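You operate a simulated robot arm through the tools that you are given. There is no shell and no other tool.

Carry out the task below with a simulated two-armed robot. There is one attempt and no reset: what you move stays moved.

TASK
The blue dials of diverters 3 and 4 are crossed: set each to its own number.
Fine: both are switched off for the dials and on again after.

Only the result counts: the job must be done as asked and must still hold three seconds after the hand-in. Knocking over, shifting, dropping, spilling or breaking anything else fails it.

THE ROBOT
Two 7-joint arms with two-finger grippers on one trunk that stands fixed in place. Base frame: the origin is at the foot of the trunk, x ahead of it, y to its left, z up. Units: mm, degrees, N and s.
The left shoulder is at [60, 123, 1075], the right one opposite. With the tool pointing down near the work surface each hand reaches from about 300 to 780 mm from the base axis, measured 20 degrees to its own side. Payload 1.47 kg a hand.
The TCP of each hand is the grasp point between the finger pads, 16 mm short of the fingertips. In the tool frame z runs along the fingers and y along their closing line. The gripper opens to 87 mm; its body begins 55 mm behind the TCP.
Orientation is told as [roll, pitch, yaw] about the base's x, y, z axes, in that order, counted from this pose: with the fingers straight down and closing along the base's y, the tool's x points along the base's -x, its y along +y and its z along -z.

THE INTERFACE
- The arms move only by the tool servo_tool. It takes "left_commands", "right_commands" or both (then of equal length, played together; a hand with none holds still); each is a list of rows, each a list of 7 numbers: the shift along the base's x, y, z in units of 20 mm (1.0 is 20 mm), then the turn, a rotation vector about the base's x, y, z in units of 5 degrees (1.0 is 5 degrees), then the finger opening in mm, from 0 to 87. In form: [[x, y, z, ax, ay, az, claw], ...]. A call has 1 to 20 rows; each row shifts and turns the commanded pose from where the row before left it. A call with a number of a shift or a turn outside -1 to 1 is refused whole. Each row takes 0.2 s and may step no farther than 50 mm and 8.6 degrees from the row before; otherwise, or with a gripper value out of range, the whole call is refused. A pose out of reach is approached as far as the arm can. The call stops where the force on the tool passes 40 N (or 10 N more than at its start, if that is more) or the arm is blocked; 0.2 s more then pass. The fingers move at their own pace (about 153 mm/s each) and stop on an object; they squeeze with about 28 N. The grip force told is the motor's: it shows also when the fingers shut on nothing. Time passes only in rows, and 0.2 s behind the last, so rows that do not move let the fingers close. The reply holds the time, the measured pose of the TCP, the force on the tool along the base axes, the opening and the grip force, in the units named above and with some noise, with the torque about the TCP (base axes, N m) and any sound that the robot's microphone picked up, and new pictures: "views" is both (left out), scene, wrist or none (wrist: the cameras of the hands that moved).
- Cameras (640 x 400 px; columns grow to the right, rows downward): "scene" is now at [99.6, 12, 1668.5]; the picture's right is [0.04, -1.00, 0.00], its down [-0.44, -0.02, -0.90] and it looks along [0.90, 0.04, -0.44] (base axes); focal length 222 px, centre (320, 200). "left" rides on the left gripper at [73, -12, -90] in its tool frame; the picture's right is [0.16, 0.99, 0.00], its down [-0.72, 0.12, -0.68] and it looks along [-0.67, 0.11, 0.73] (tool axes); focal length 247 px, centre (320, 200). "right" rides on the right gripper at [73, 12, -89] in its tool frame; the picture's right is [-0.16, 0.99, 0.00], its down [-0.72, -0.12, -0.68] and it looks along [-0.67, -0.11, 0.73] (tool axes); focal length 247 px, centre (320, 200).
- slide_trunk(by): moves the trunk up (or, below 0, down) by that many mm; the arms and the scene camera ride with it, the base frame stays. It gives what a move gives, with no picture.
- turn_head(pan, tilt): turns the head with the scene camera to pan (to the left, within 120 degrees either way) and tilt (down, from -29 to 69), counted from straight ahead of the robot. It gives what a move gives, and a new picture of the scene camera.
- point_at(camera, pixels): for up to 12 pixels [column, row] of the newest picture of that camera ("zoom" is the newest enlarged one), the place [x, y, z] in the base frame of the surface seen there, good to about 2 mm, but the place of the scene camera against the robot may be out by one fixed shift of up to 18 mm in any direction. No time passes.
- inspect(camera, box): a new picture of the part [left, top, right, bottom] of that camera's present view, enlarged. No time passes.
- finish_job(): hands the job in; it is judged then, once.

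Unless the task says otherwise, let go and move clear before handing in.

The tools are called after "Request:" by a JSON object that holds its "op" and its "data". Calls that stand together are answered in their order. servo_tool: Moves the arms, as the interface text tells. Its arguments: {"type":"object","properties":{"left_commands":{"type":"array","items":{"type":"array","items":{"type":"number"}}},"right_commands":{"type":"array","items":{"type":"array","items":{"type":"number"}}},"views":{"type":"string","enum":["both","scene","wrist","none"]}},"required":[]} The other tools are called the same way: slide_trunk (by) moves the trunk up or down; turn_head (pan, tilt) turns the head that bears the scene camera; point_at (camera, pixels) gives the place of the surface under pixels of a picture; inspect (camera, box) takes an enlarged picture of a part of a camera's view; finish_job () hands the job in.

At the start:

```text
time_s: 0.0
left_ee_pos: [348.3, 183.2, 1543.5]
left_tool_rot: [0.0, -0.1, 0.0]
left_ft_force: [-0.2, 0.2, 0.9]
left_torque: [-0.01, 0.01, 0.02]
left_gripper_width: 87.0
left_finger_force: 0.1
right_ee_pos: [293.9, -132.0, 1570.7]
right_tool_rot: [0.1, 0.1, 0.0]
right_ft_force: [0.2, 0.9, -0.1]
right_torque: [0.0, 0.01, 0.02]
right_gripper_width: 87.0
right_finger_force: 0.0
trunk travel left (down, up): [-230.0, 0.0]
head pan, tilt (commanded): [2.4, 26.3]
```

scene: 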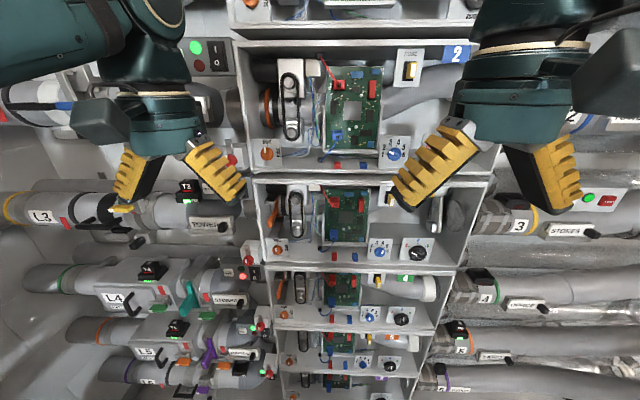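
right: 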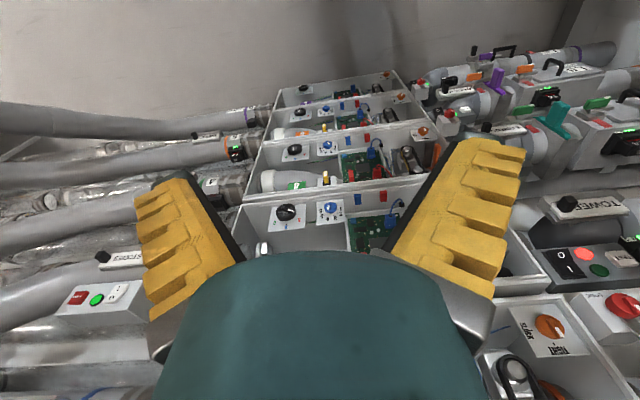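
left: 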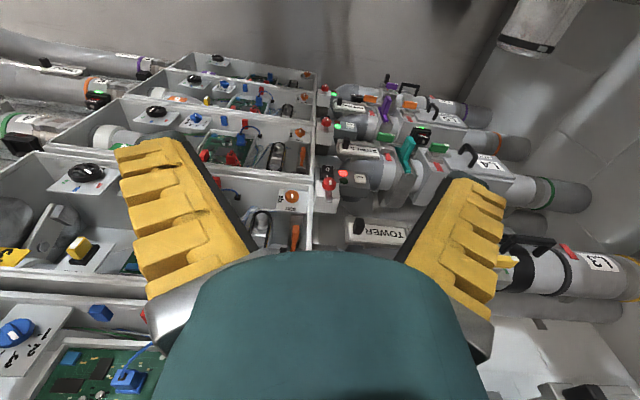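

The scene shows a column of boxes (diverters) at columns 240-490, with number "2" at (458,54), and pipes labelled 3, 4, and so on at right and L3, L4 at left. I'll enlarge several parts to understand the layout.

Request:
{"op": "inspect", "data": {"camera": "scene", "box": [230, 165, 500, 335]}}

Request:
{"op": "inspect", "data": {"camera": "scene", "box": [240, 260, 480, 400]}}

Request:
{"op": "inspect", "data": {"camera": "scene", "box": [0, 160, 300, 400]}}

Request:
{"op": "inspect", "data": {"camera": "scene", "box": [420, 160, 640, 400]}}

Request:
{"op": "inspect", "data": {"camera": "scene", "box": [220, 0, 500, 180]}}

```text
2.35 times, centred on (365, 250) of scene
```

zoom: 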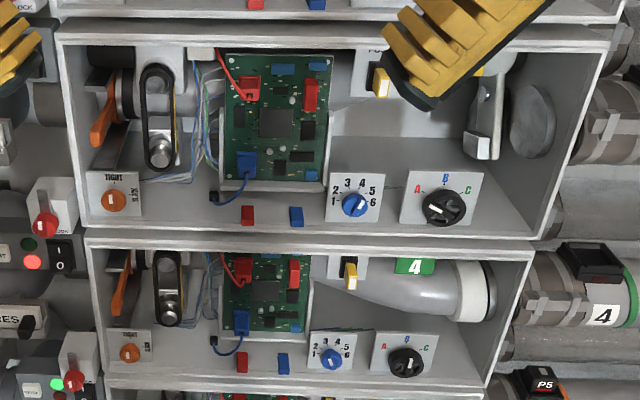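

```text
2.67 times, centred on (360, 330) of scene
```

zoom: 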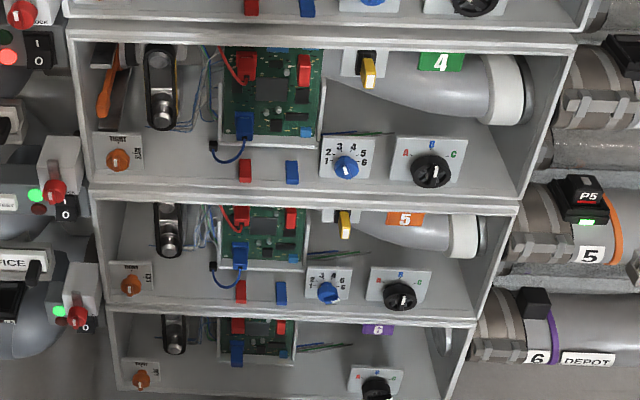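

```text
1.67 times, centred on (150, 280) of scene
```

zoom: 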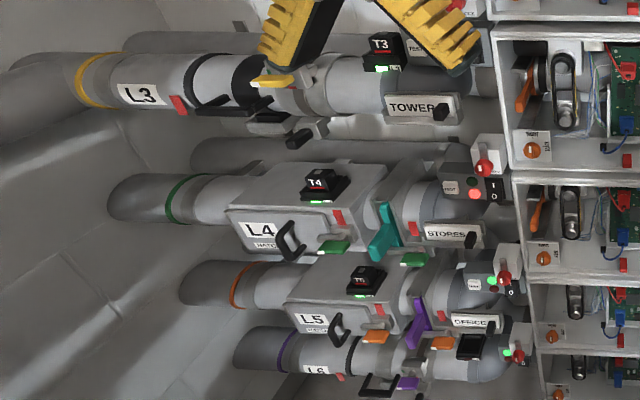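

```text
1.67 times, centred on (530, 280) of scene
```

zoom: 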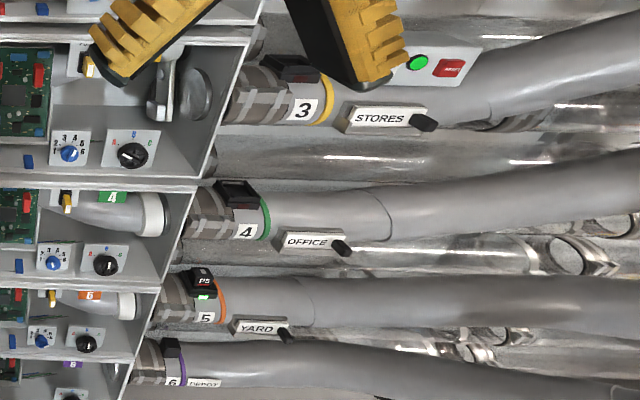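

```text
2.22 times, centred on (360, 90) of scene
```

zoom: 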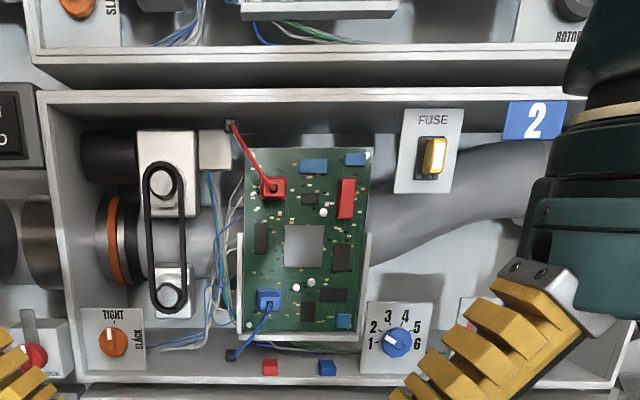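

The boxes stack below "2": the next (rows 175-265) should be 3, then "4" (green label), "5", "6". I'll measure the places of the dials, switches and box edges.

Request:
{"op": "inspect", "data": {"camera": "scene", "box": [190, 130, 310, 205]}}

Request:
{"op": "inspect", "data": {"camera": "scene", "box": [210, 230, 310, 300]}}

Request:
{"op": "point_at", "data": {"camera": "scene", "pixels": [[395, 154], [379, 251], [369, 317], [363, 365], [416, 252], [401, 318], [249, 260], [244, 272], [255, 272], [320, 177], [340, 268], [300, 267]]}}

```text
5.33 times, centred on (250, 168) of scene
```

zoom: 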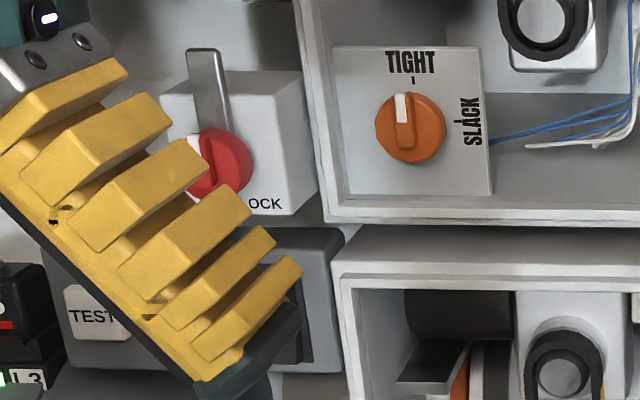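

```text
5.71 times, centred on (260, 265) of scene
```

zoom: 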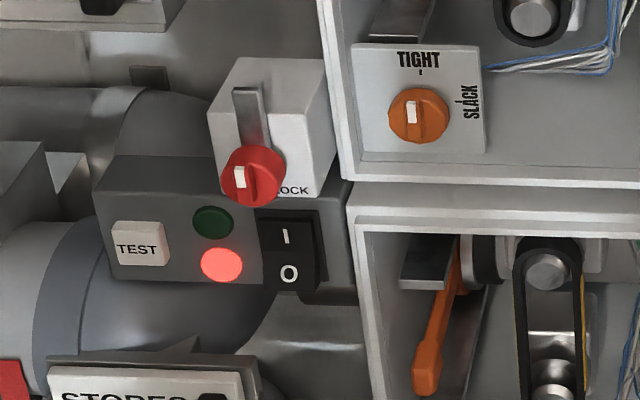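

```text
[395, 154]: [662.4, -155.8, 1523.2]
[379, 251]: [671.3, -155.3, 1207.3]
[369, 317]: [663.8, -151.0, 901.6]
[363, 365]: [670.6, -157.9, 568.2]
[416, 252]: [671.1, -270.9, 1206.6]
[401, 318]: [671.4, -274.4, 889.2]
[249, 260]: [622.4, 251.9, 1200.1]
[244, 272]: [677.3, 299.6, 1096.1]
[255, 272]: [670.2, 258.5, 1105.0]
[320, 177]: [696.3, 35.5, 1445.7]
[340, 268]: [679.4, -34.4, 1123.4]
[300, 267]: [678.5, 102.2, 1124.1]
```

The wall is upright at x≈670, with boxes about 316 mm apart in height; each has a panel (TEST, LEDs, 1/0 rocker, red LOCK knob) on its left side. The grippers hide things, so I'll measure the surroundings before moving them aside.

Request:
{"op": "point_at", "data": {"camera": "scene", "pixels": [[60, 210], [30, 300], [130, 290], [175, 150], [190, 190], [215, 225], [520, 225], [600, 200], [570, 232], [610, 280], [100, 80], [213, 55]]}}

Request:
{"op": "inspect", "data": {"camera": "scene", "box": [350, 230, 450, 290]}}

Request:
{"op": "inspect", "data": {"camera": "scene", "box": [340, 290, 440, 350]}}

Request:
{"op": "inspect", "data": {"camera": "left", "box": [200, 60, 520, 260]}}

Request:
{"op": "inspect", "data": {"camera": "right", "box": [400, 20, 640, 170]}}

```text
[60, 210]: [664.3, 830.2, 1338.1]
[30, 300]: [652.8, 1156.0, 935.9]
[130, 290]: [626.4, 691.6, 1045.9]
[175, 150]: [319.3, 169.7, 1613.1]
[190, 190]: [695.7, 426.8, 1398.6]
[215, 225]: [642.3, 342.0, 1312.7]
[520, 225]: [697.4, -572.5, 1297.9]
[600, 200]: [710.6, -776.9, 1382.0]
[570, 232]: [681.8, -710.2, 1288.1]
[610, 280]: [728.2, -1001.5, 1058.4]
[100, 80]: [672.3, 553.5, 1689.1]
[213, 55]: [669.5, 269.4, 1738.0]
```

```text
6.40 times, centred on (400, 260) of scene
```

zoom: 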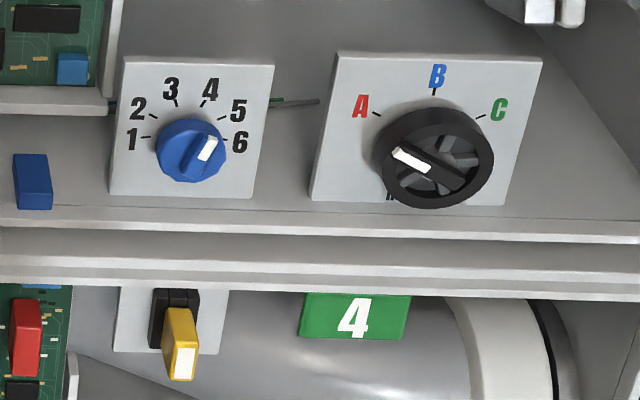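

```text
6.40 times, centred on (390, 320) of scene
```

zoom: 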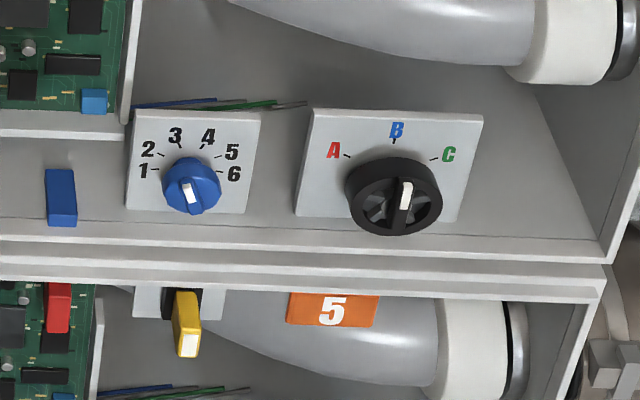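

```text
2.00 times, centred on (360, 160) of left
```

zoom: 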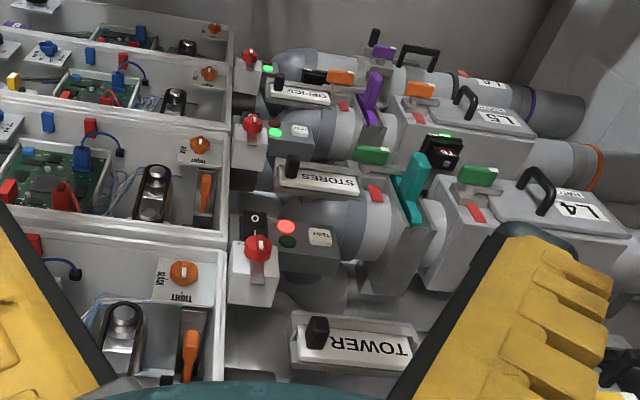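

```text
2.67 times, centred on (520, 95) of right
```

zoom: 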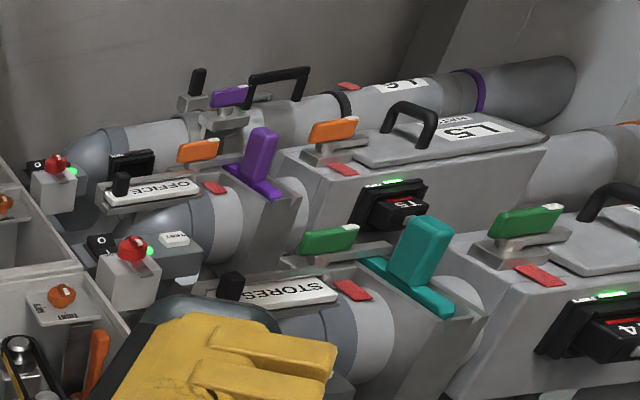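

The zooms show both blue dials clearly off their numbers, but the grippers block panel 3. I'll lower the trunk partway and swing both hands outward and half-forward so the wrist cameras look straight at the wall.

Request:
{"op": "slide_trunk", "data": {"by": -130}}

Request:
{"op": "servo_tool", "data": {"left_commands": [[0, 1, -1, 0, 0, 0, 60], [0, 1, -1, 0, 0, 0, 60], [0, 1, -1, 0, -1, 0, 60], [0, 1, -1, 0, -1, 0, 60], [0, 1, -1, 0, -1, 0, 60], [0, 1, -1, 0, -1, 0, 60], [0, 1, -1, 0, -1, 0, 60], [0, 1, -1, 0, -1, 0, 60], [0, 1, -1, 0, -1, 0, 60], [0, 1, -1, 0, -1, 0, 60], [0, 1, 0, 0, -1, 0, 60]], "right_commands": [[0, -1, -1, 0, 0, 0, 60], [0, -1, -1, 0, 0, 0, 60], [0, -1, -1, 0, -1, 0, 60], [0, -1, -1, 0, -1, 0, 60], [0, -1, -1, 0, -1, 0, 60], [0, -1, -1, 0, -1, 0, 60], [0, -1, -1, 0, -1, 0, 60], [0, -1, -1, 0, -1, 0, 60], [0, -1, -1, 0, -1, 0, 60], [0, -1, -1, 0, -1, 0, 60], [0, -1, 0, 0, -1, 0, 60]]}}

```text
time_s: 1.6
left_ee_pos: [347.6, 185.1, 1413.7]
left_tool_rot: [0.0, 0.0, 0.0]
left_ft_force: [0.7, -0.2, -0.5]
left_torque: [0.01, -0.03, -0.04]
left_gripper_width: 87.1
left_finger_force: 0.0
right_ee_pos: [293.8, -131.8, 1439.2]
right_tool_rot: [-0.1, 0.1, 0.0]
right_ft_force: [0.2, -0.3, -0.3]
right_torque: [0.03, -0.02, 0.0]
right_gripper_width: 87.3
right_finger_force: 0.1
trunk travel left (down, up): [-100.0, 130.0]
head pan, tilt (commanded): [2.4, 26.3]
```

```text
time_s: 4.0
left_ee_pos: [347.4, 403.7, 1212.5]
left_tool_rot: [0.0, -45.1, -0.1]
left_ft_force: [-0.2, -0.5, 0.1]
left_torque: [-0.01, -0.01, -0.03]
left_gripper_width: 64.5
left_finger_force: 3.6
right_ee_pos: [293.5, -350.3, 1239.7]
right_tool_rot: [0.1, -45.2, 0.0]
right_ft_force: [0.0, 0.9, -0.2]
right_torque: [0.03, 0.0, 0.0]
right_gripper_width: 64.9
right_finger_force: 3.0
trunk travel left (down, up): [-100.0, 130.0]
head pan, tilt (commanded): [2.4, 26.3]
```

scene: 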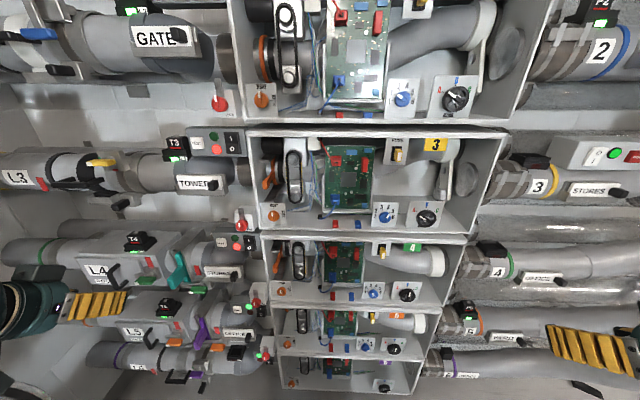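
right: 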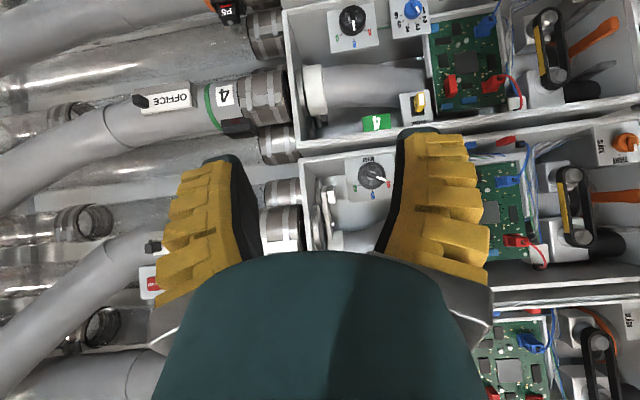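
left: 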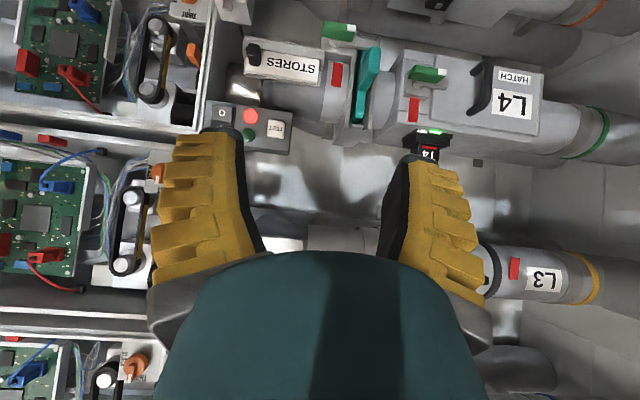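

Now the scene is clear: box 3 (label "3" at (435,144)) and box 4 (label at (412,248)), with panels at left near (222,143), (240,243), (255,300). I'll enlarge these panels and dials.

Request:
{"op": "inspect", "data": {"camera": "scene", "box": [160, 90, 300, 180]}}

Request:
{"op": "inspect", "data": {"camera": "scene", "box": [190, 200, 300, 270]}}

Request:
{"op": "inspect", "data": {"camera": "scene", "box": [190, 270, 300, 340]}}

Request:
{"op": "inspect", "data": {"camera": "scene", "box": [350, 190, 450, 250]}}

Request:
{"op": "inspect", "data": {"camera": "scene", "box": [345, 275, 425, 325]}}

Request:
{"op": "inspect", "data": {"camera": "scene", "box": [240, 120, 520, 240]}}

Request:
{"op": "inspect", "data": {"camera": "scene", "box": [240, 230, 480, 370]}}

```text
4.44 times, centred on (230, 135) of scene
```

zoom: 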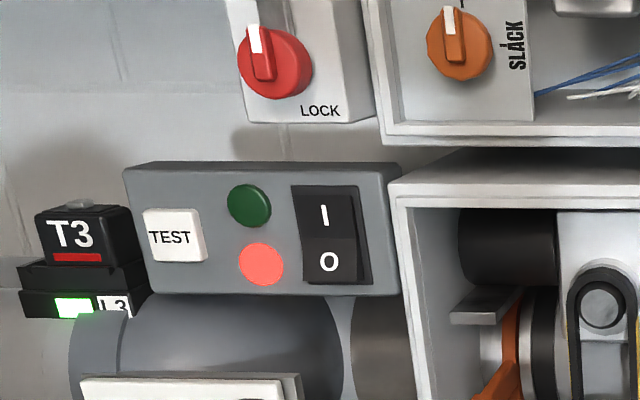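

```text
5.71 times, centred on (245, 235) of scene
```

zoom: 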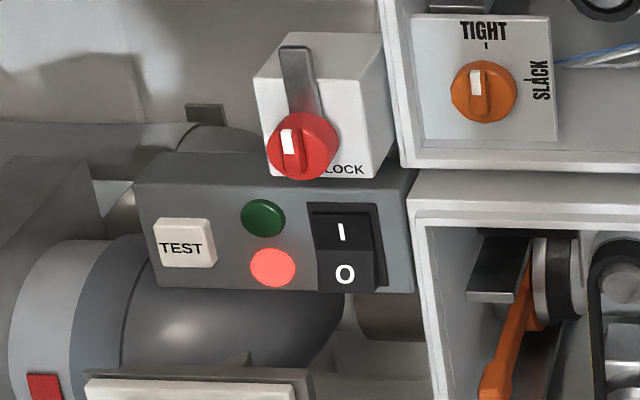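

```text
5.71 times, centred on (245, 305) of scene
```

zoom: 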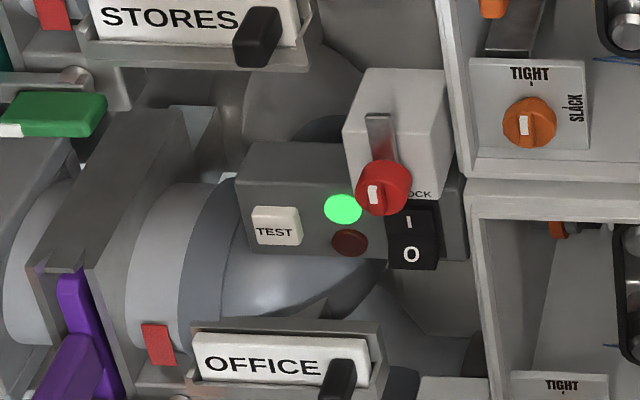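

```text
6.40 times, centred on (400, 220) of scene
```

zoom: 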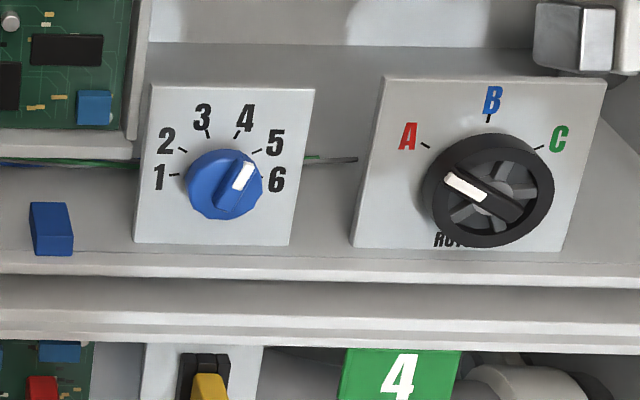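

```text
8.00 times, centred on (385, 300) of scene
```

zoom: 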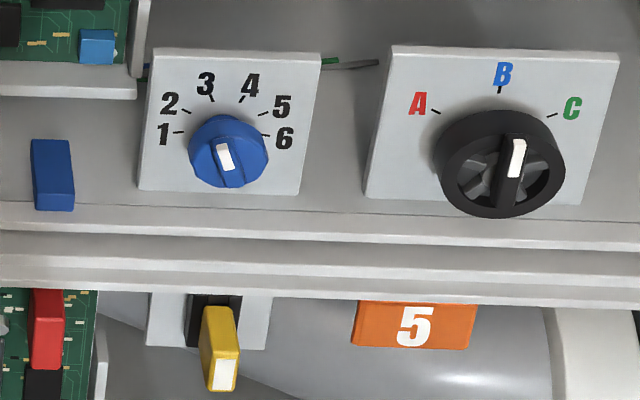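

```text
2.29 times, centred on (380, 180) of scene
```

zoom: 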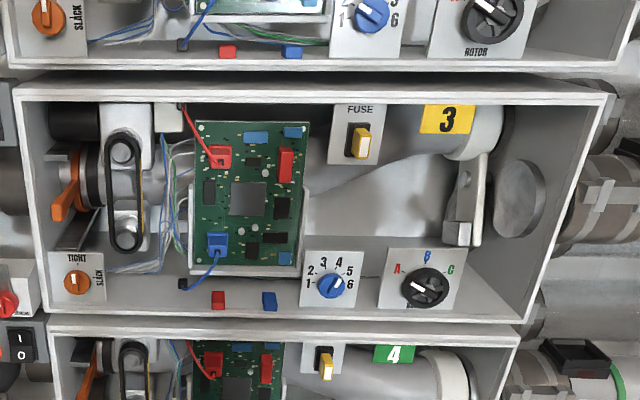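

```text
2.67 times, centred on (360, 300) of scene
```

zoom: 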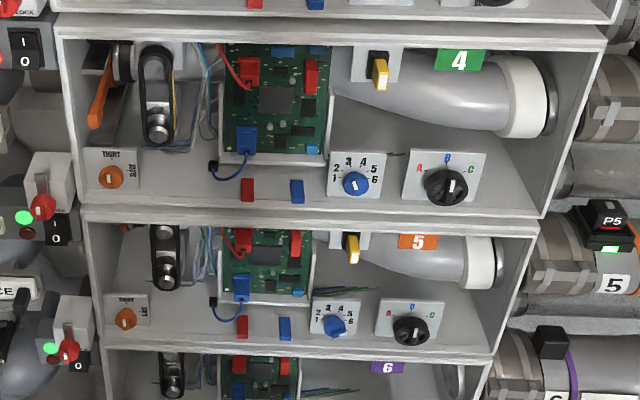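

Panels 3 (zoom of (222,143)) and 4 (zoom of (240,243)) both show a lit red lamp, while panel 5 shows green; I need to read the rocker positions. I'll enlarge the left wrist view of panel 4 and measure key points.

Request:
{"op": "inspect", "data": {"camera": "left", "box": [180, 80, 310, 165]}}

Request:
{"op": "point_at", "data": {"camera": "left", "pixels": [[222, 113], [222, 104], [250, 115], [248, 132], [276, 128], [212, 113], [290, 130], [250, 75], [285, 68], [245, 105], [225, 8], [318, 70]]}}

Request:
{"op": "point_at", "data": {"camera": "scene", "pixels": [[231, 137], [231, 147], [249, 242], [249, 247], [386, 217], [373, 296], [250, 143], [265, 240], [250, 225], [242, 226], [425, 217], [406, 296]]}}

Request:
{"op": "inspect", "data": {"camera": "scene", "box": [215, 125, 255, 155]}}

Request:
{"op": "inspect", "data": {"camera": "scene", "box": [225, 230, 265, 255]}}

Request:
{"op": "inspect", "data": {"camera": "scene", "box": [240, 295, 280, 320]}}

```text
4.71 times, centred on (245, 122) of left
```

zoom: 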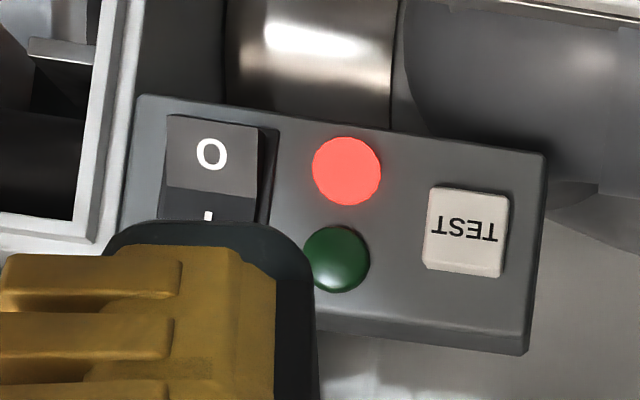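

```text
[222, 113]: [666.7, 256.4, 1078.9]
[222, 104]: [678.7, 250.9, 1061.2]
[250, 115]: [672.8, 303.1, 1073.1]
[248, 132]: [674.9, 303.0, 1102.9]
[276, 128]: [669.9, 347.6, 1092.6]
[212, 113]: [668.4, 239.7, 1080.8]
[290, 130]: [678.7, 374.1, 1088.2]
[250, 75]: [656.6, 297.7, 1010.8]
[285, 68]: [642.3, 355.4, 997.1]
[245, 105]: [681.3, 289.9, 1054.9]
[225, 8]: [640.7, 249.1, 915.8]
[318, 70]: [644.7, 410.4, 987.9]
```

```text
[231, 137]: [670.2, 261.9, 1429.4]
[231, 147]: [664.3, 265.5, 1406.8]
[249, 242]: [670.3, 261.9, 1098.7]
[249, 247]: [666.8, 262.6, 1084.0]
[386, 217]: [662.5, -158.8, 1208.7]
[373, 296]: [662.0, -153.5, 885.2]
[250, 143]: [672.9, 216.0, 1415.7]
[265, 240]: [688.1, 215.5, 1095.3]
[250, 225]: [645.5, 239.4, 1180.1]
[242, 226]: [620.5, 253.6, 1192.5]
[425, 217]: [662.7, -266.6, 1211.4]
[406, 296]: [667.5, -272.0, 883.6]
```

```text
13.33 times, centred on (235, 140) of scene
```

zoom: 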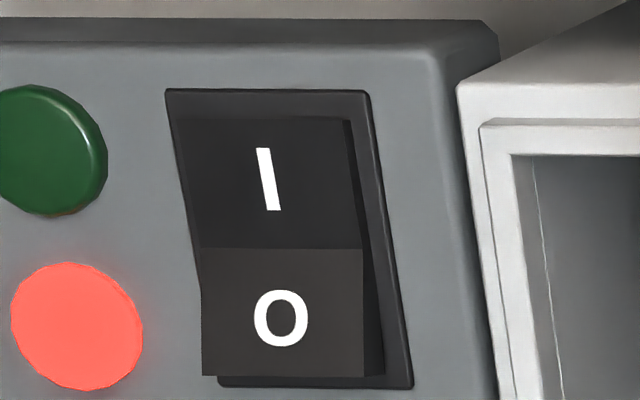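

```text
16.00 times, centred on (245, 242) of scene
```

zoom: 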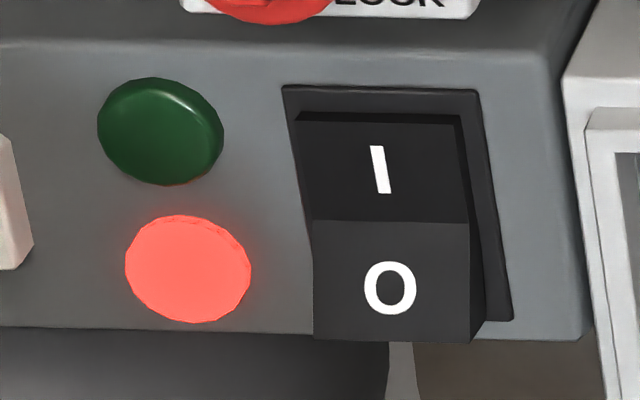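

```text
16.00 times, centred on (260, 308) of scene
```

zoom: 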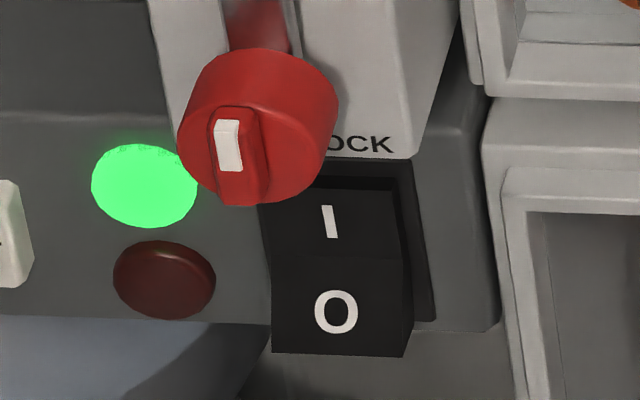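

Rockers 3, 4 and 5 all have the O half standing out (I pressed), so diverters 3 and 4 are on with the red fault lamp; dial 3 points at 4 and dial 4 at 3. I'll close the left hand and point it straight at panel 4 from a distance, and bring the right hand in front of dial 3 to view it.

Request:
{"op": "servo_tool", "data": {"left_commands": [[0.5, -1, -0.5, 0, 0, 0, 0], [0.5, -1, -1, 0, -1, 0, 0], [0.5, -1, -1, 0, -1, 0, 0], [0.5, -1, -1, 0, -1, 0, 0], [0.5, -1, -1, 0, -1, 0, 0], [0.5, -1, -1, 0, -1, 0, 0], [0.5, -1, -1, 0, -1, 0, 0], [0.5, -0.4, 0, 0, -1, 0, 0], [0, 0, 0, 0, -1, 0, 0], [0, 0, 0, 0, -1, 0, 0]], "right_commands": [[0.5, 1, -0.2, 0, 0, 0, 80], [0.5, 1, -0.2, 0, 0, 0, 80], [0.5, 1, -0.2, 0, 0, 0, 80], [0.5, 1, -0.2, 0, 0, 0, 80], [0.5, 1, -0.2, 0, 0, 0, 80], [0.5, 1, -0.2, 0, 0, 0, 80], [0.5, 1, 0, 0, 0, 0, 80], [0.5, 1, 0, 0, 0, 0, 80], [0.5, 1, 0, 0, 0, 0, 80], [0.5, 0.6, 0, 0, 0, 0, 80]]}}

```text
time_s: 6.2
left_ee_pos: [498.6, 301.5, 1119.6]
left_tool_rot: [-147.2, -90.0, 147.1]
left_ft_force: [-0.2, 0.8, 0.6]
left_torque: [0.0, -0.04, 0.0]
left_gripper_width: 0.1
left_finger_force: 28.1
left hand out of reach, approached as far as the arm can: row 4, 5, 6, 7, 9
right_ee_pos: [393.5, -158.5, 1215.1]
right_tool_rot: [0.0, -44.9, 0.0]
right_ft_force: [-0.1, 0.7, -0.2]
right_torque: [0.0, 0.0, -0.05]
right_gripper_width: 81.6
right_finger_force: 1.0
trunk travel left (down, up): [-100.0, 130.0]
head pan, tilt (commanded): [2.4, 26.3]
```

scene: 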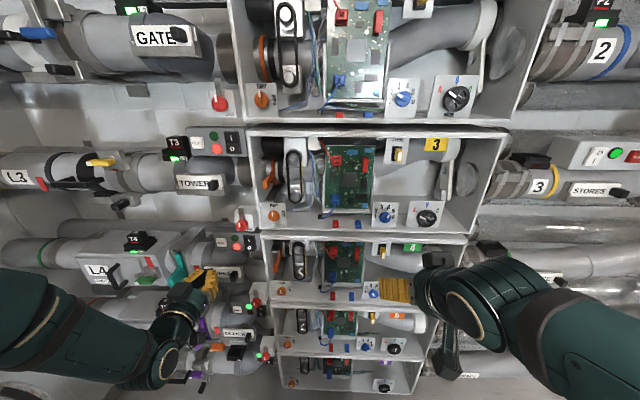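
right: 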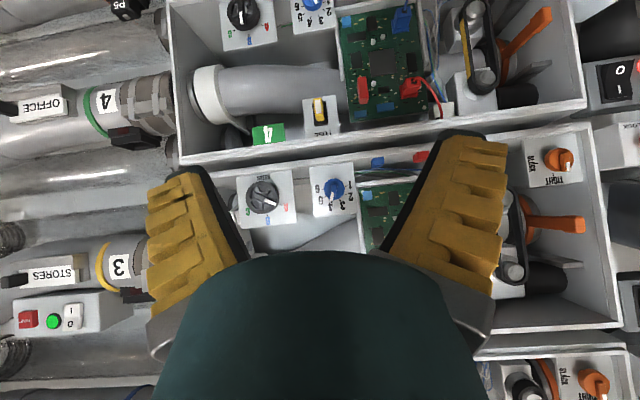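
left: 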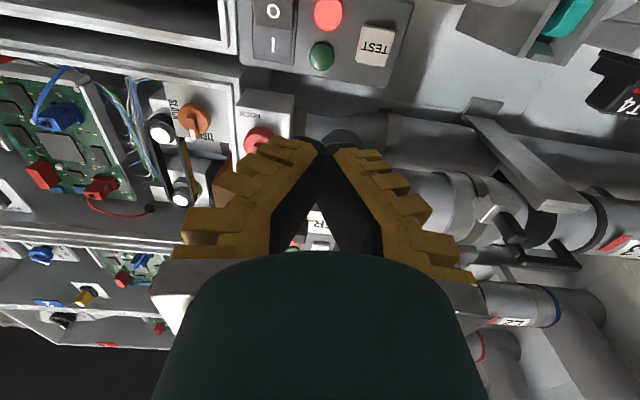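

The left hand is shut with its fingertips forming a wedge; it is at (499,302,1120), pointing forward. The right camera shows dial 3 at (333,188), so I'll enlarge it and also dial 4 at (313,8), and enlarge the left view of panel 4.

Request:
{"op": "inspect", "data": {"camera": "right", "box": [295, 155, 375, 225]}}

Request:
{"op": "inspect", "data": {"camera": "right", "box": [200, 0, 360, 100]}}

Request:
{"op": "inspect", "data": {"camera": "left", "box": [220, 0, 420, 180]}}

Request:
{"op": "point_at", "data": {"camera": "left", "pixels": [[273, 12], [273, 44], [273, 28], [253, 20], [296, 20], [328, 15], [322, 56], [375, 45], [320, 145], [340, 135], [258, 138], [265, 100]]}}

Request:
{"op": "point_at", "data": {"camera": "right", "pixels": [[333, 188], [350, 205], [312, 212], [320, 170], [263, 195], [313, 8], [310, 25], [540, 160], [350, 165], [300, 165], [500, 150], [230, 165]]}}

```text
5.71 times, centred on (335, 190) of right
```

zoom: 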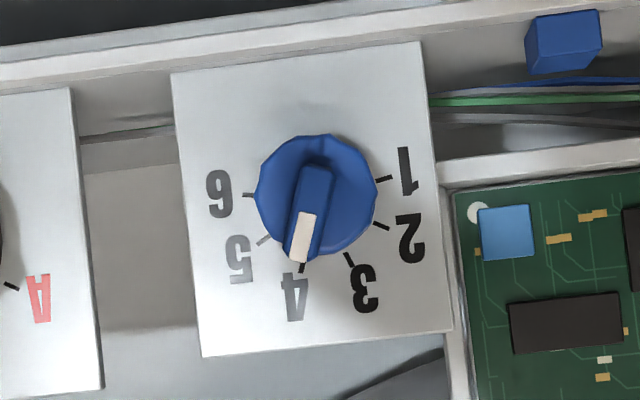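

```text
4.00 times, centred on (280, 50) of right
```

zoom: 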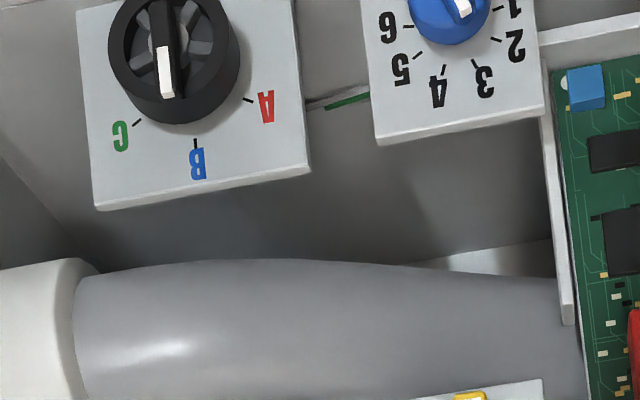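

```text
2.22 times, centred on (320, 90) of left
```

zoom: 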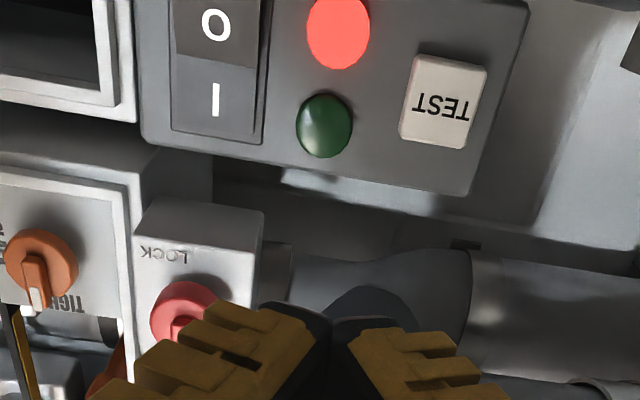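

```text
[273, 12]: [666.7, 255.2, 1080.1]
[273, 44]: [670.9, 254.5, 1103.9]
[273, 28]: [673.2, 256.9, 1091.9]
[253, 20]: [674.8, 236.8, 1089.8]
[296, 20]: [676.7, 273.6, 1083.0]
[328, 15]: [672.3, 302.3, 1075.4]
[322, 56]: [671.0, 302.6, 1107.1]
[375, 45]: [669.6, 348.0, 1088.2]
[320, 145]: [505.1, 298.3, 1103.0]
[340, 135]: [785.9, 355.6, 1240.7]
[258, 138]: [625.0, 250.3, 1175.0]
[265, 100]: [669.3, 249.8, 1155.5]
```

```text
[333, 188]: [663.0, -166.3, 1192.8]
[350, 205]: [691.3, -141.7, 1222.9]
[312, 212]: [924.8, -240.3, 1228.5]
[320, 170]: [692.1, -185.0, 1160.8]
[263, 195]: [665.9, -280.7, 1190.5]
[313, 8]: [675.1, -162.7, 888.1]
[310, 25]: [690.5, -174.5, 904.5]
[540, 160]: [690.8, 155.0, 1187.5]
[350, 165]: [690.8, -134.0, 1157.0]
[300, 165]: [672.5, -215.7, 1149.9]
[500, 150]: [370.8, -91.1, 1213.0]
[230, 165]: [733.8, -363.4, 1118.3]
```

The right view shows dial 3's white mark at "4" (zoom (303,240)) with the plate at x≈691 and the knob front at x≈663, steps of about 40°. Panel 4's rocker is centred near (667,255,1091), O half at z≈1079. I'll push the left hand forward a little to see where the commanded pose stands after the out-of-reach note.

Request:
{"op": "servo_tool", "data": {"left_commands": [[1, 0, 0, 0, 0, 0, 0], [1, 0, 0, 0, 0, 0, 0], [1, 0, 0, 0, 0, 0, 0], [0, 0, 0, 0, 0, 0, 0]], "views": "wrist"}}

Request:
{"op": "point_at", "data": {"camera": "right", "pixels": [[334, 189], [334, 178], [334, 199], [324, 189], [345, 189], [356, 190], [360, 185], [366, 200], [380, 195], [309, 180], [330, 163], [365, 172]]}}

```text
time_s: 7.2
left_ee_pos: [556.1, 298.8, 1118.4]
left_tool_rot: [171.5, -89.9, -171.5]
left_ft_force: [-0.5, 0.0, 0.1]
left_torque: [0.01, -0.03, 0.01]
left_gripper_width: 0.2
left_finger_force: 28.0
right_ee_pos: [392.4, -159.9, 1215.2]
right_tool_rot: [0.1, -45.1, 0.0]
right_ft_force: [0.1, 0.2, 0.2]
right_torque: [-0.04, -0.02, 0.02]
right_gripper_width: 82.1
right_finger_force: 0.7
trunk travel left (down, up): [-100.0, 130.0]
head pan, tilt (commanded): [2.4, 26.3]
```

left: 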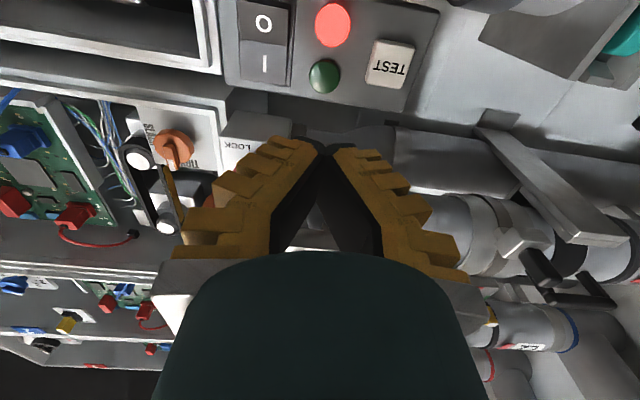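

```text
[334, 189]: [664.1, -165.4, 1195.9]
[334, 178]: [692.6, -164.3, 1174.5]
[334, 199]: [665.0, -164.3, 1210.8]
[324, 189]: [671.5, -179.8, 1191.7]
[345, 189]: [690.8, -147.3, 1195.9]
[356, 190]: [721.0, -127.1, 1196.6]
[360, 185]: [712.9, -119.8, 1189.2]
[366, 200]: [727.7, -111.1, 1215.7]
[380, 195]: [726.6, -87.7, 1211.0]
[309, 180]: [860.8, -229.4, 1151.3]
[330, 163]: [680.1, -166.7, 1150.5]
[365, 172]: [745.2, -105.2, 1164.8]
```

The pose command restarts from the measured one, good. Now I'll line the closed left fingertips up in front of the O half of panel 4's rocker (y≈255.5, z≈1071), stopping about 40 mm short.

Request:
{"op": "servo_tool", "data": {"left_commands": [[0.6, -0.72, -0.79, 0, 0, 0, 0], [0.6, -0.72, -0.79, 0, 0, 0, 0], [0.6, -0.72, -0.79, 0, 0, 0, 0], [0.4, 0, 0, 0, 0, 0, 0], [0, 0, 0, 0, 0, 0, 0]], "views": "both"}}

```text
time_s: 8.4
left_ee_pos: [600.1, 256.4, 1072.0]
left_tool_rot: [124.1, -90.0, -124.1]
left_ft_force: [0.2, 0.1, -0.6]
left_torque: [-0.02, -0.01, -0.01]
left_gripper_width: 0.2
left_finger_force: 28.0
right_ee_pos: [393.9, -160.9, 1214.7]
right_tool_rot: [0.1, -45.0, 0.0]
right_ft_force: [0.4, -0.6, 0.9]
right_torque: [0.01, -0.02, -0.03]
right_gripper_width: 81.9
right_finger_force: 0.9
trunk travel left (down, up): [-100.0, 130.0]
head pan, tilt (commanded): [2.4, 26.3]
```

scene: 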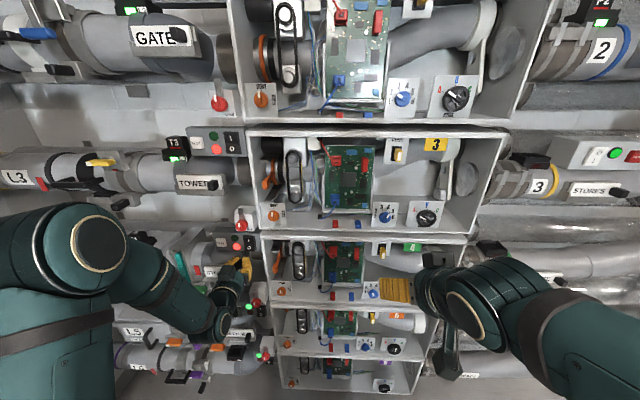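
left: 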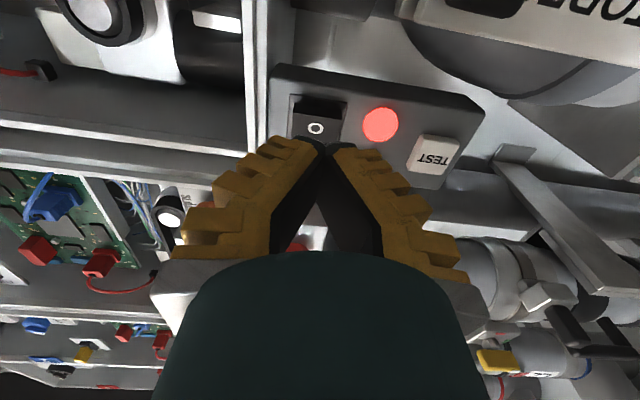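

The aimed point straight ahead of the tips lands about pixel (320,122) in the left view, right on the O at (317,128). I'll advance and press gently in small steps.

Request:
{"op": "servo_tool", "data": {"left_commands": [[1, 0, 0, 0, 0, 0, 0], [1, 0, 0, 0, 0, 0, 0], [0.2, 0, 0, 0, 0, 0, 0], [0.2, 0, 0, 0, 0, 0, 0], [0.2, 0, 0, 0, 0, 0, 0]], "views": "both"}}

```text
time_s: 9.6
left_ee_pos: [651.6, 259.3, 1074.0]
left_tool_rot: [45.8, -90.0, -45.8]
left_ft_force: [-0.4, 0.1, 0.3]
left_torque: [0.04, 0.03, -0.01]
left_gripper_width: 6.1
left_finger_force: 28.5
right_ee_pos: [393.8, -159.4, 1215.6]
right_tool_rot: [-0.1, -44.9, 0.1]
right_ft_force: [-0.7, -0.6, 0.0]
right_torque: [0.01, 0.04, 0.0]
right_gripper_width: 81.6
right_finger_force: 1.3
trunk travel left (down, up): [-100.0, 130.0]
head pan, tilt (commanded): [2.4, 26.3]
```

scene: 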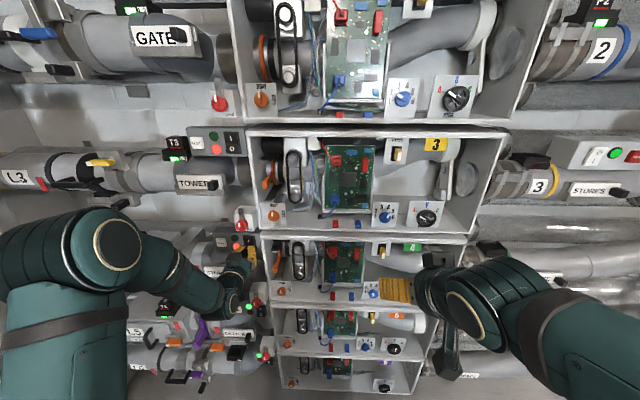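
left: 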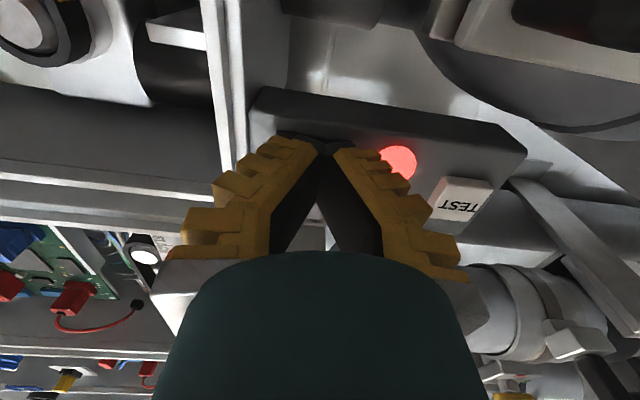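

The tips are at x≈668 with no force felt yet and the lamp still red; the fingers read 6 mm apart oddly. I'll zoom in to see the contact.

Request:
{"op": "inspect", "data": {"camera": "left", "box": [240, 80, 440, 205]}}

Request:
{"op": "inspect", "data": {"camera": "scene", "box": [200, 215, 290, 285]}}

```text
3.20 times, centred on (340, 142) of left
```

zoom: 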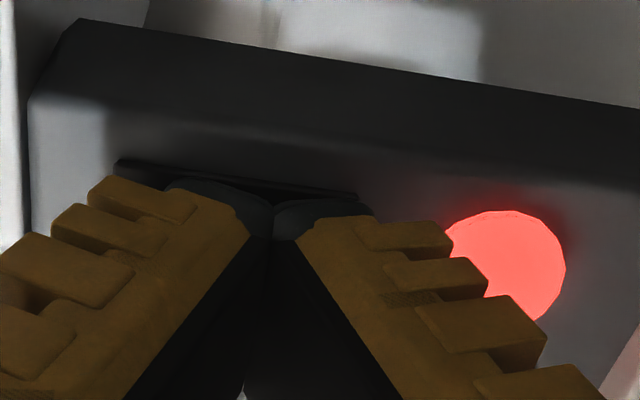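

```text
5.71 times, centred on (245, 250) of scene
```

zoom: 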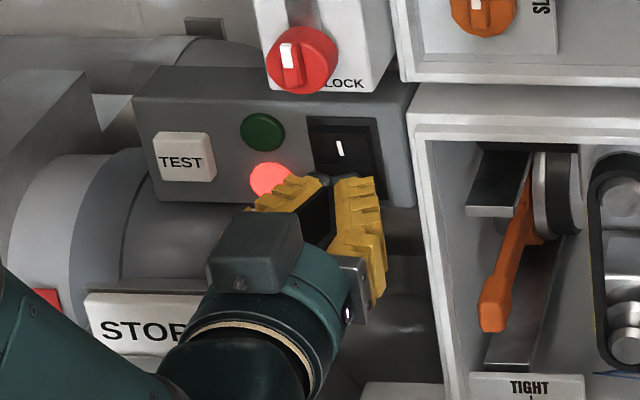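

The fingertips are on the O half and the rocker has not flipped yet. I'll push on a few millimetres more.

Request:
{"op": "servo_tool", "data": {"left_commands": [[0.15, 0, 0, 0, 0, 0, 0], [0.15, 0, 0, 0, 0, 0, 0], [0.15, 0, 0, 0, 0, 0, 0]], "views": "wrist"}}

Request:
{"op": "inspect", "data": {"camera": "scene", "box": [200, 215, 290, 285]}}

```text
time_s: 10.4
left_ee_pos: [659.4, 259.7, 1073.1]
left_tool_rot: [13.0, -90.0, -13.0]
left_ft_force: [-22.1, 0.9, -0.7]
left_torque: [-0.04, -0.17, 0.01]
left_gripper_width: 6.1
left_finger_force: 27.7
right_ee_pos: [391.1, -160.6, 1216.1]
right_tool_rot: [0.0, -45.2, 0.0]
right_ft_force: [-0.9, -0.2, -0.5]
right_torque: [-0.02, 0.03, 0.0]
right_gripper_width: 81.7
right_finger_force: 0.6
trunk travel left (down, up): [-100.0, 130.0]
head pan, tilt (commanded): [2.4, 26.3]
```

left: 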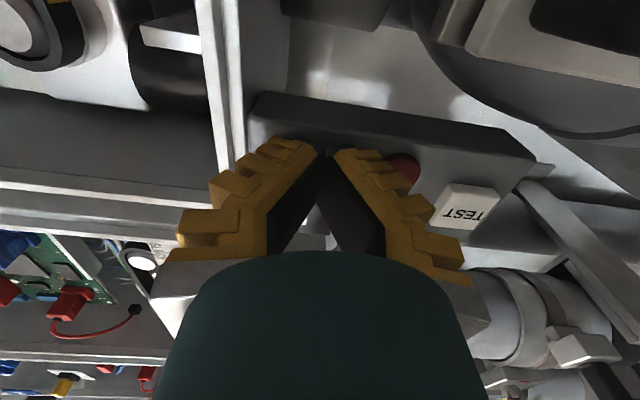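

```text
5.71 times, centred on (245, 250) of scene
```

zoom: 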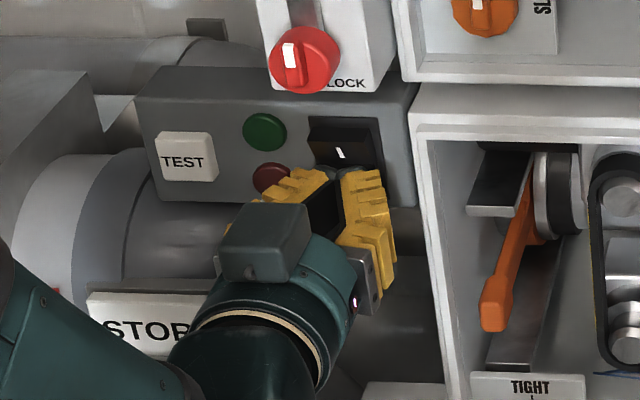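

Panel 4's lamps went dark: diverter 4 is off. I'll back the left hand away and raise the trunk for reaching panel 3's rocker.

Request:
{"op": "servo_tool", "data": {"left_commands": [[-0.5, 0, 0, 0, 0, 0, 0], [-1, 0, 0, 0, 0, 0, 0], [-1, 0, 0, 0, 0, 0, 0], [-1, 0, 0, 0, 0, 0, 0], [-1, 0, 0, 0, 0, 0, 0], [-1, 0, 0, 0, 0, 0, 0]], "views": "wrist"}}

Request:
{"op": "slide_trunk", "data": {"by": 130}}

Request:
{"op": "inspect", "data": {"camera": "left", "box": [0, 0, 640, 400]}}

Request:
{"op": "inspect", "data": {"camera": "scene", "box": [150, 120, 330, 320]}}

```text
time_s: 11.8
left_ee_pos: [550.9, 258.4, 1072.6]
left_tool_rot: [80.6, -90.1, -80.5]
left_ft_force: [-0.2, 0.8, -0.4]
left_torque: [0.0, 0.01, 0.0]
left_gripper_width: 0.0
left_finger_force: 28.0
right_ee_pos: [393.2, -159.1, 1215.3]
right_tool_rot: [0.1, -45.1, 0.0]
right_ft_force: [0.4, 0.3, 0.2]
right_torque: [-0.01, -0.02, 0.02]
right_gripper_width: 81.9
right_finger_force: 0.9
trunk travel left (down, up): [-100.0, 130.0]
head pan, tilt (commanded): [2.4, 26.3]
```

left: 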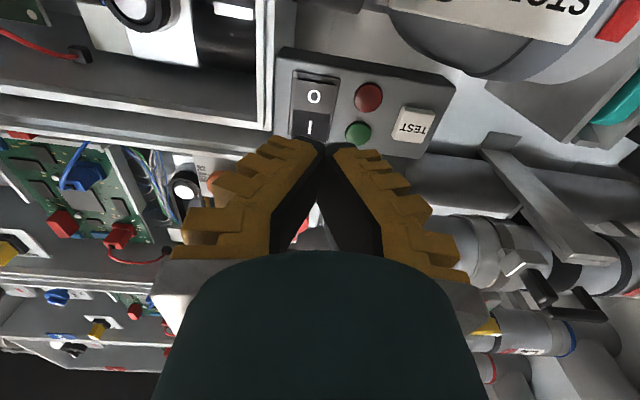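

```text
time_s: 13.4
left_ee_pos: [553.1, 258.0, 1202.7]
left_tool_rot: [35.4, -90.0, -35.5]
left_ft_force: [-1.1, 0.7, 0.5]
left_torque: [0.03, 0.01, -0.01]
left_gripper_width: 0.0
left_finger_force: 28.2
right_ee_pos: [393.5, -159.3, 1345.2]
right_tool_rot: [-0.1, -44.9, 0.0]
right_ft_force: [-0.5, 0.2, -0.7]
right_torque: [0.02, 0.0, 0.02]
right_gripper_width: 81.7
right_finger_force: 0.8
trunk travel left (down, up): [-230.0, 0.0]
head pan, tilt (commanded): [2.4, 26.3]
```

```text
1.00 times, centred on (320, 200) of left (not enlarged: the box is as wide or as high as the picture)
```

zoom: 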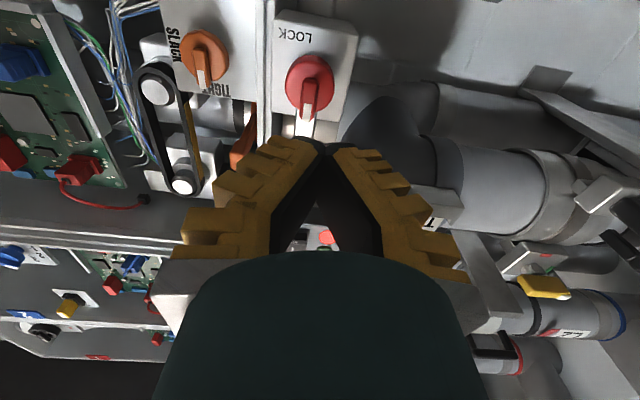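

```text
2.00 times, centred on (240, 220) of scene
```

zoom: 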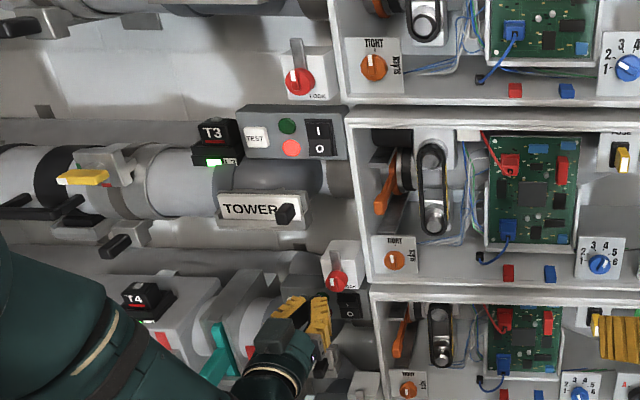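

Panel 4's rocker now shows I standing out, lamps off. I'll raise the left hand, still 100 mm off the wall, up to the height of panel 3's rocker.

Request:
{"op": "servo_tool", "data": {"left_commands": [[-0.5, 0, 0.5, 0, 0, 0, 0], [0, 0, 1, 0, 0, 0, 0], [0, 0, 1, 0, 0, 0, 0], [0, 0, 1, 0, 0, 0, 0], [0, 0, 1, 0, 0, 0, 0], [0, 0, 1, 0, 0, 0, 0], [0, 0, 1, 0, 0, 0, 0], [0, 0, 1, 0, 0, 0, 0], [0, 0, 1, 0, 0, 0, 0], [0, 0, 0.5, 0, 0, 0, 0], [0, 0, 0, 0, 0, 0, 0]], "views": "both"}}

```text
time_s: 15.8
left_ee_pos: [540.5, 261.4, 1383.5]
left_tool_rot: [134.6, -90.1, -134.5]
left_ft_force: [-0.6, 0.2, 0.4]
left_torque: [-0.02, 0.03, -0.02]
left_gripper_width: 0.0
left_finger_force: 27.9
right_ee_pos: [393.0, -160.5, 1345.8]
right_tool_rot: [0.1, -45.0, 0.0]
right_ft_force: [0.4, -0.6, -0.4]
right_torque: [-0.01, -0.02, 0.0]
right_gripper_width: 81.8
right_finger_force: 0.9
trunk travel left (down, up): [-230.0, 0.0]
head pan, tilt (commanded): [2.4, 26.3]
```

scene: 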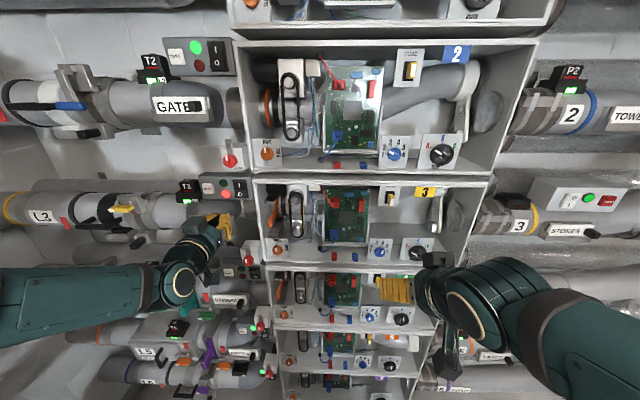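
left: 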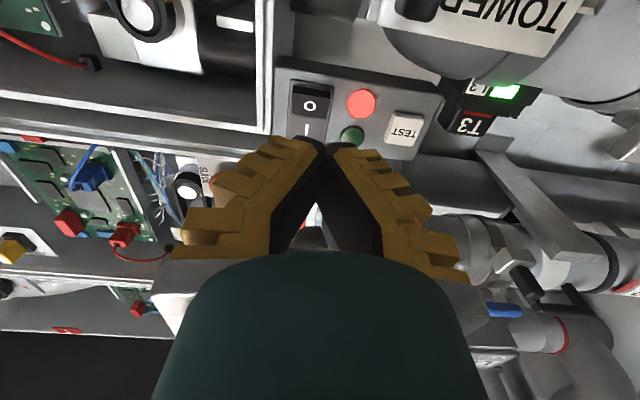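

Request:
{"op": "point_at", "data": {"camera": "left", "pixels": [[311, 103], [308, 131], [310, 117], [294, 112], [329, 112], [361, 103], [440, 25], [415, 5], [405, 127]]}}

Request:
{"op": "inspect", "data": {"camera": "left", "box": [250, 40, 470, 180]}}

```text
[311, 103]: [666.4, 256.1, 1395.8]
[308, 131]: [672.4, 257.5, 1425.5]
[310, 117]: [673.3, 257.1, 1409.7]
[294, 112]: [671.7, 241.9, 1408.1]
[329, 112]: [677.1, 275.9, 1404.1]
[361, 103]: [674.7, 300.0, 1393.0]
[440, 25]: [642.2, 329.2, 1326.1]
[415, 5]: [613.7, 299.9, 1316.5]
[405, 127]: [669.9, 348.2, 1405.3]
```

```text
2.86 times, centred on (360, 110) of left
```

zoom: 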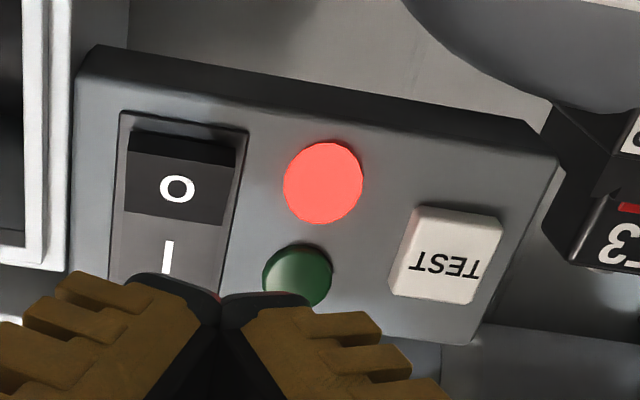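

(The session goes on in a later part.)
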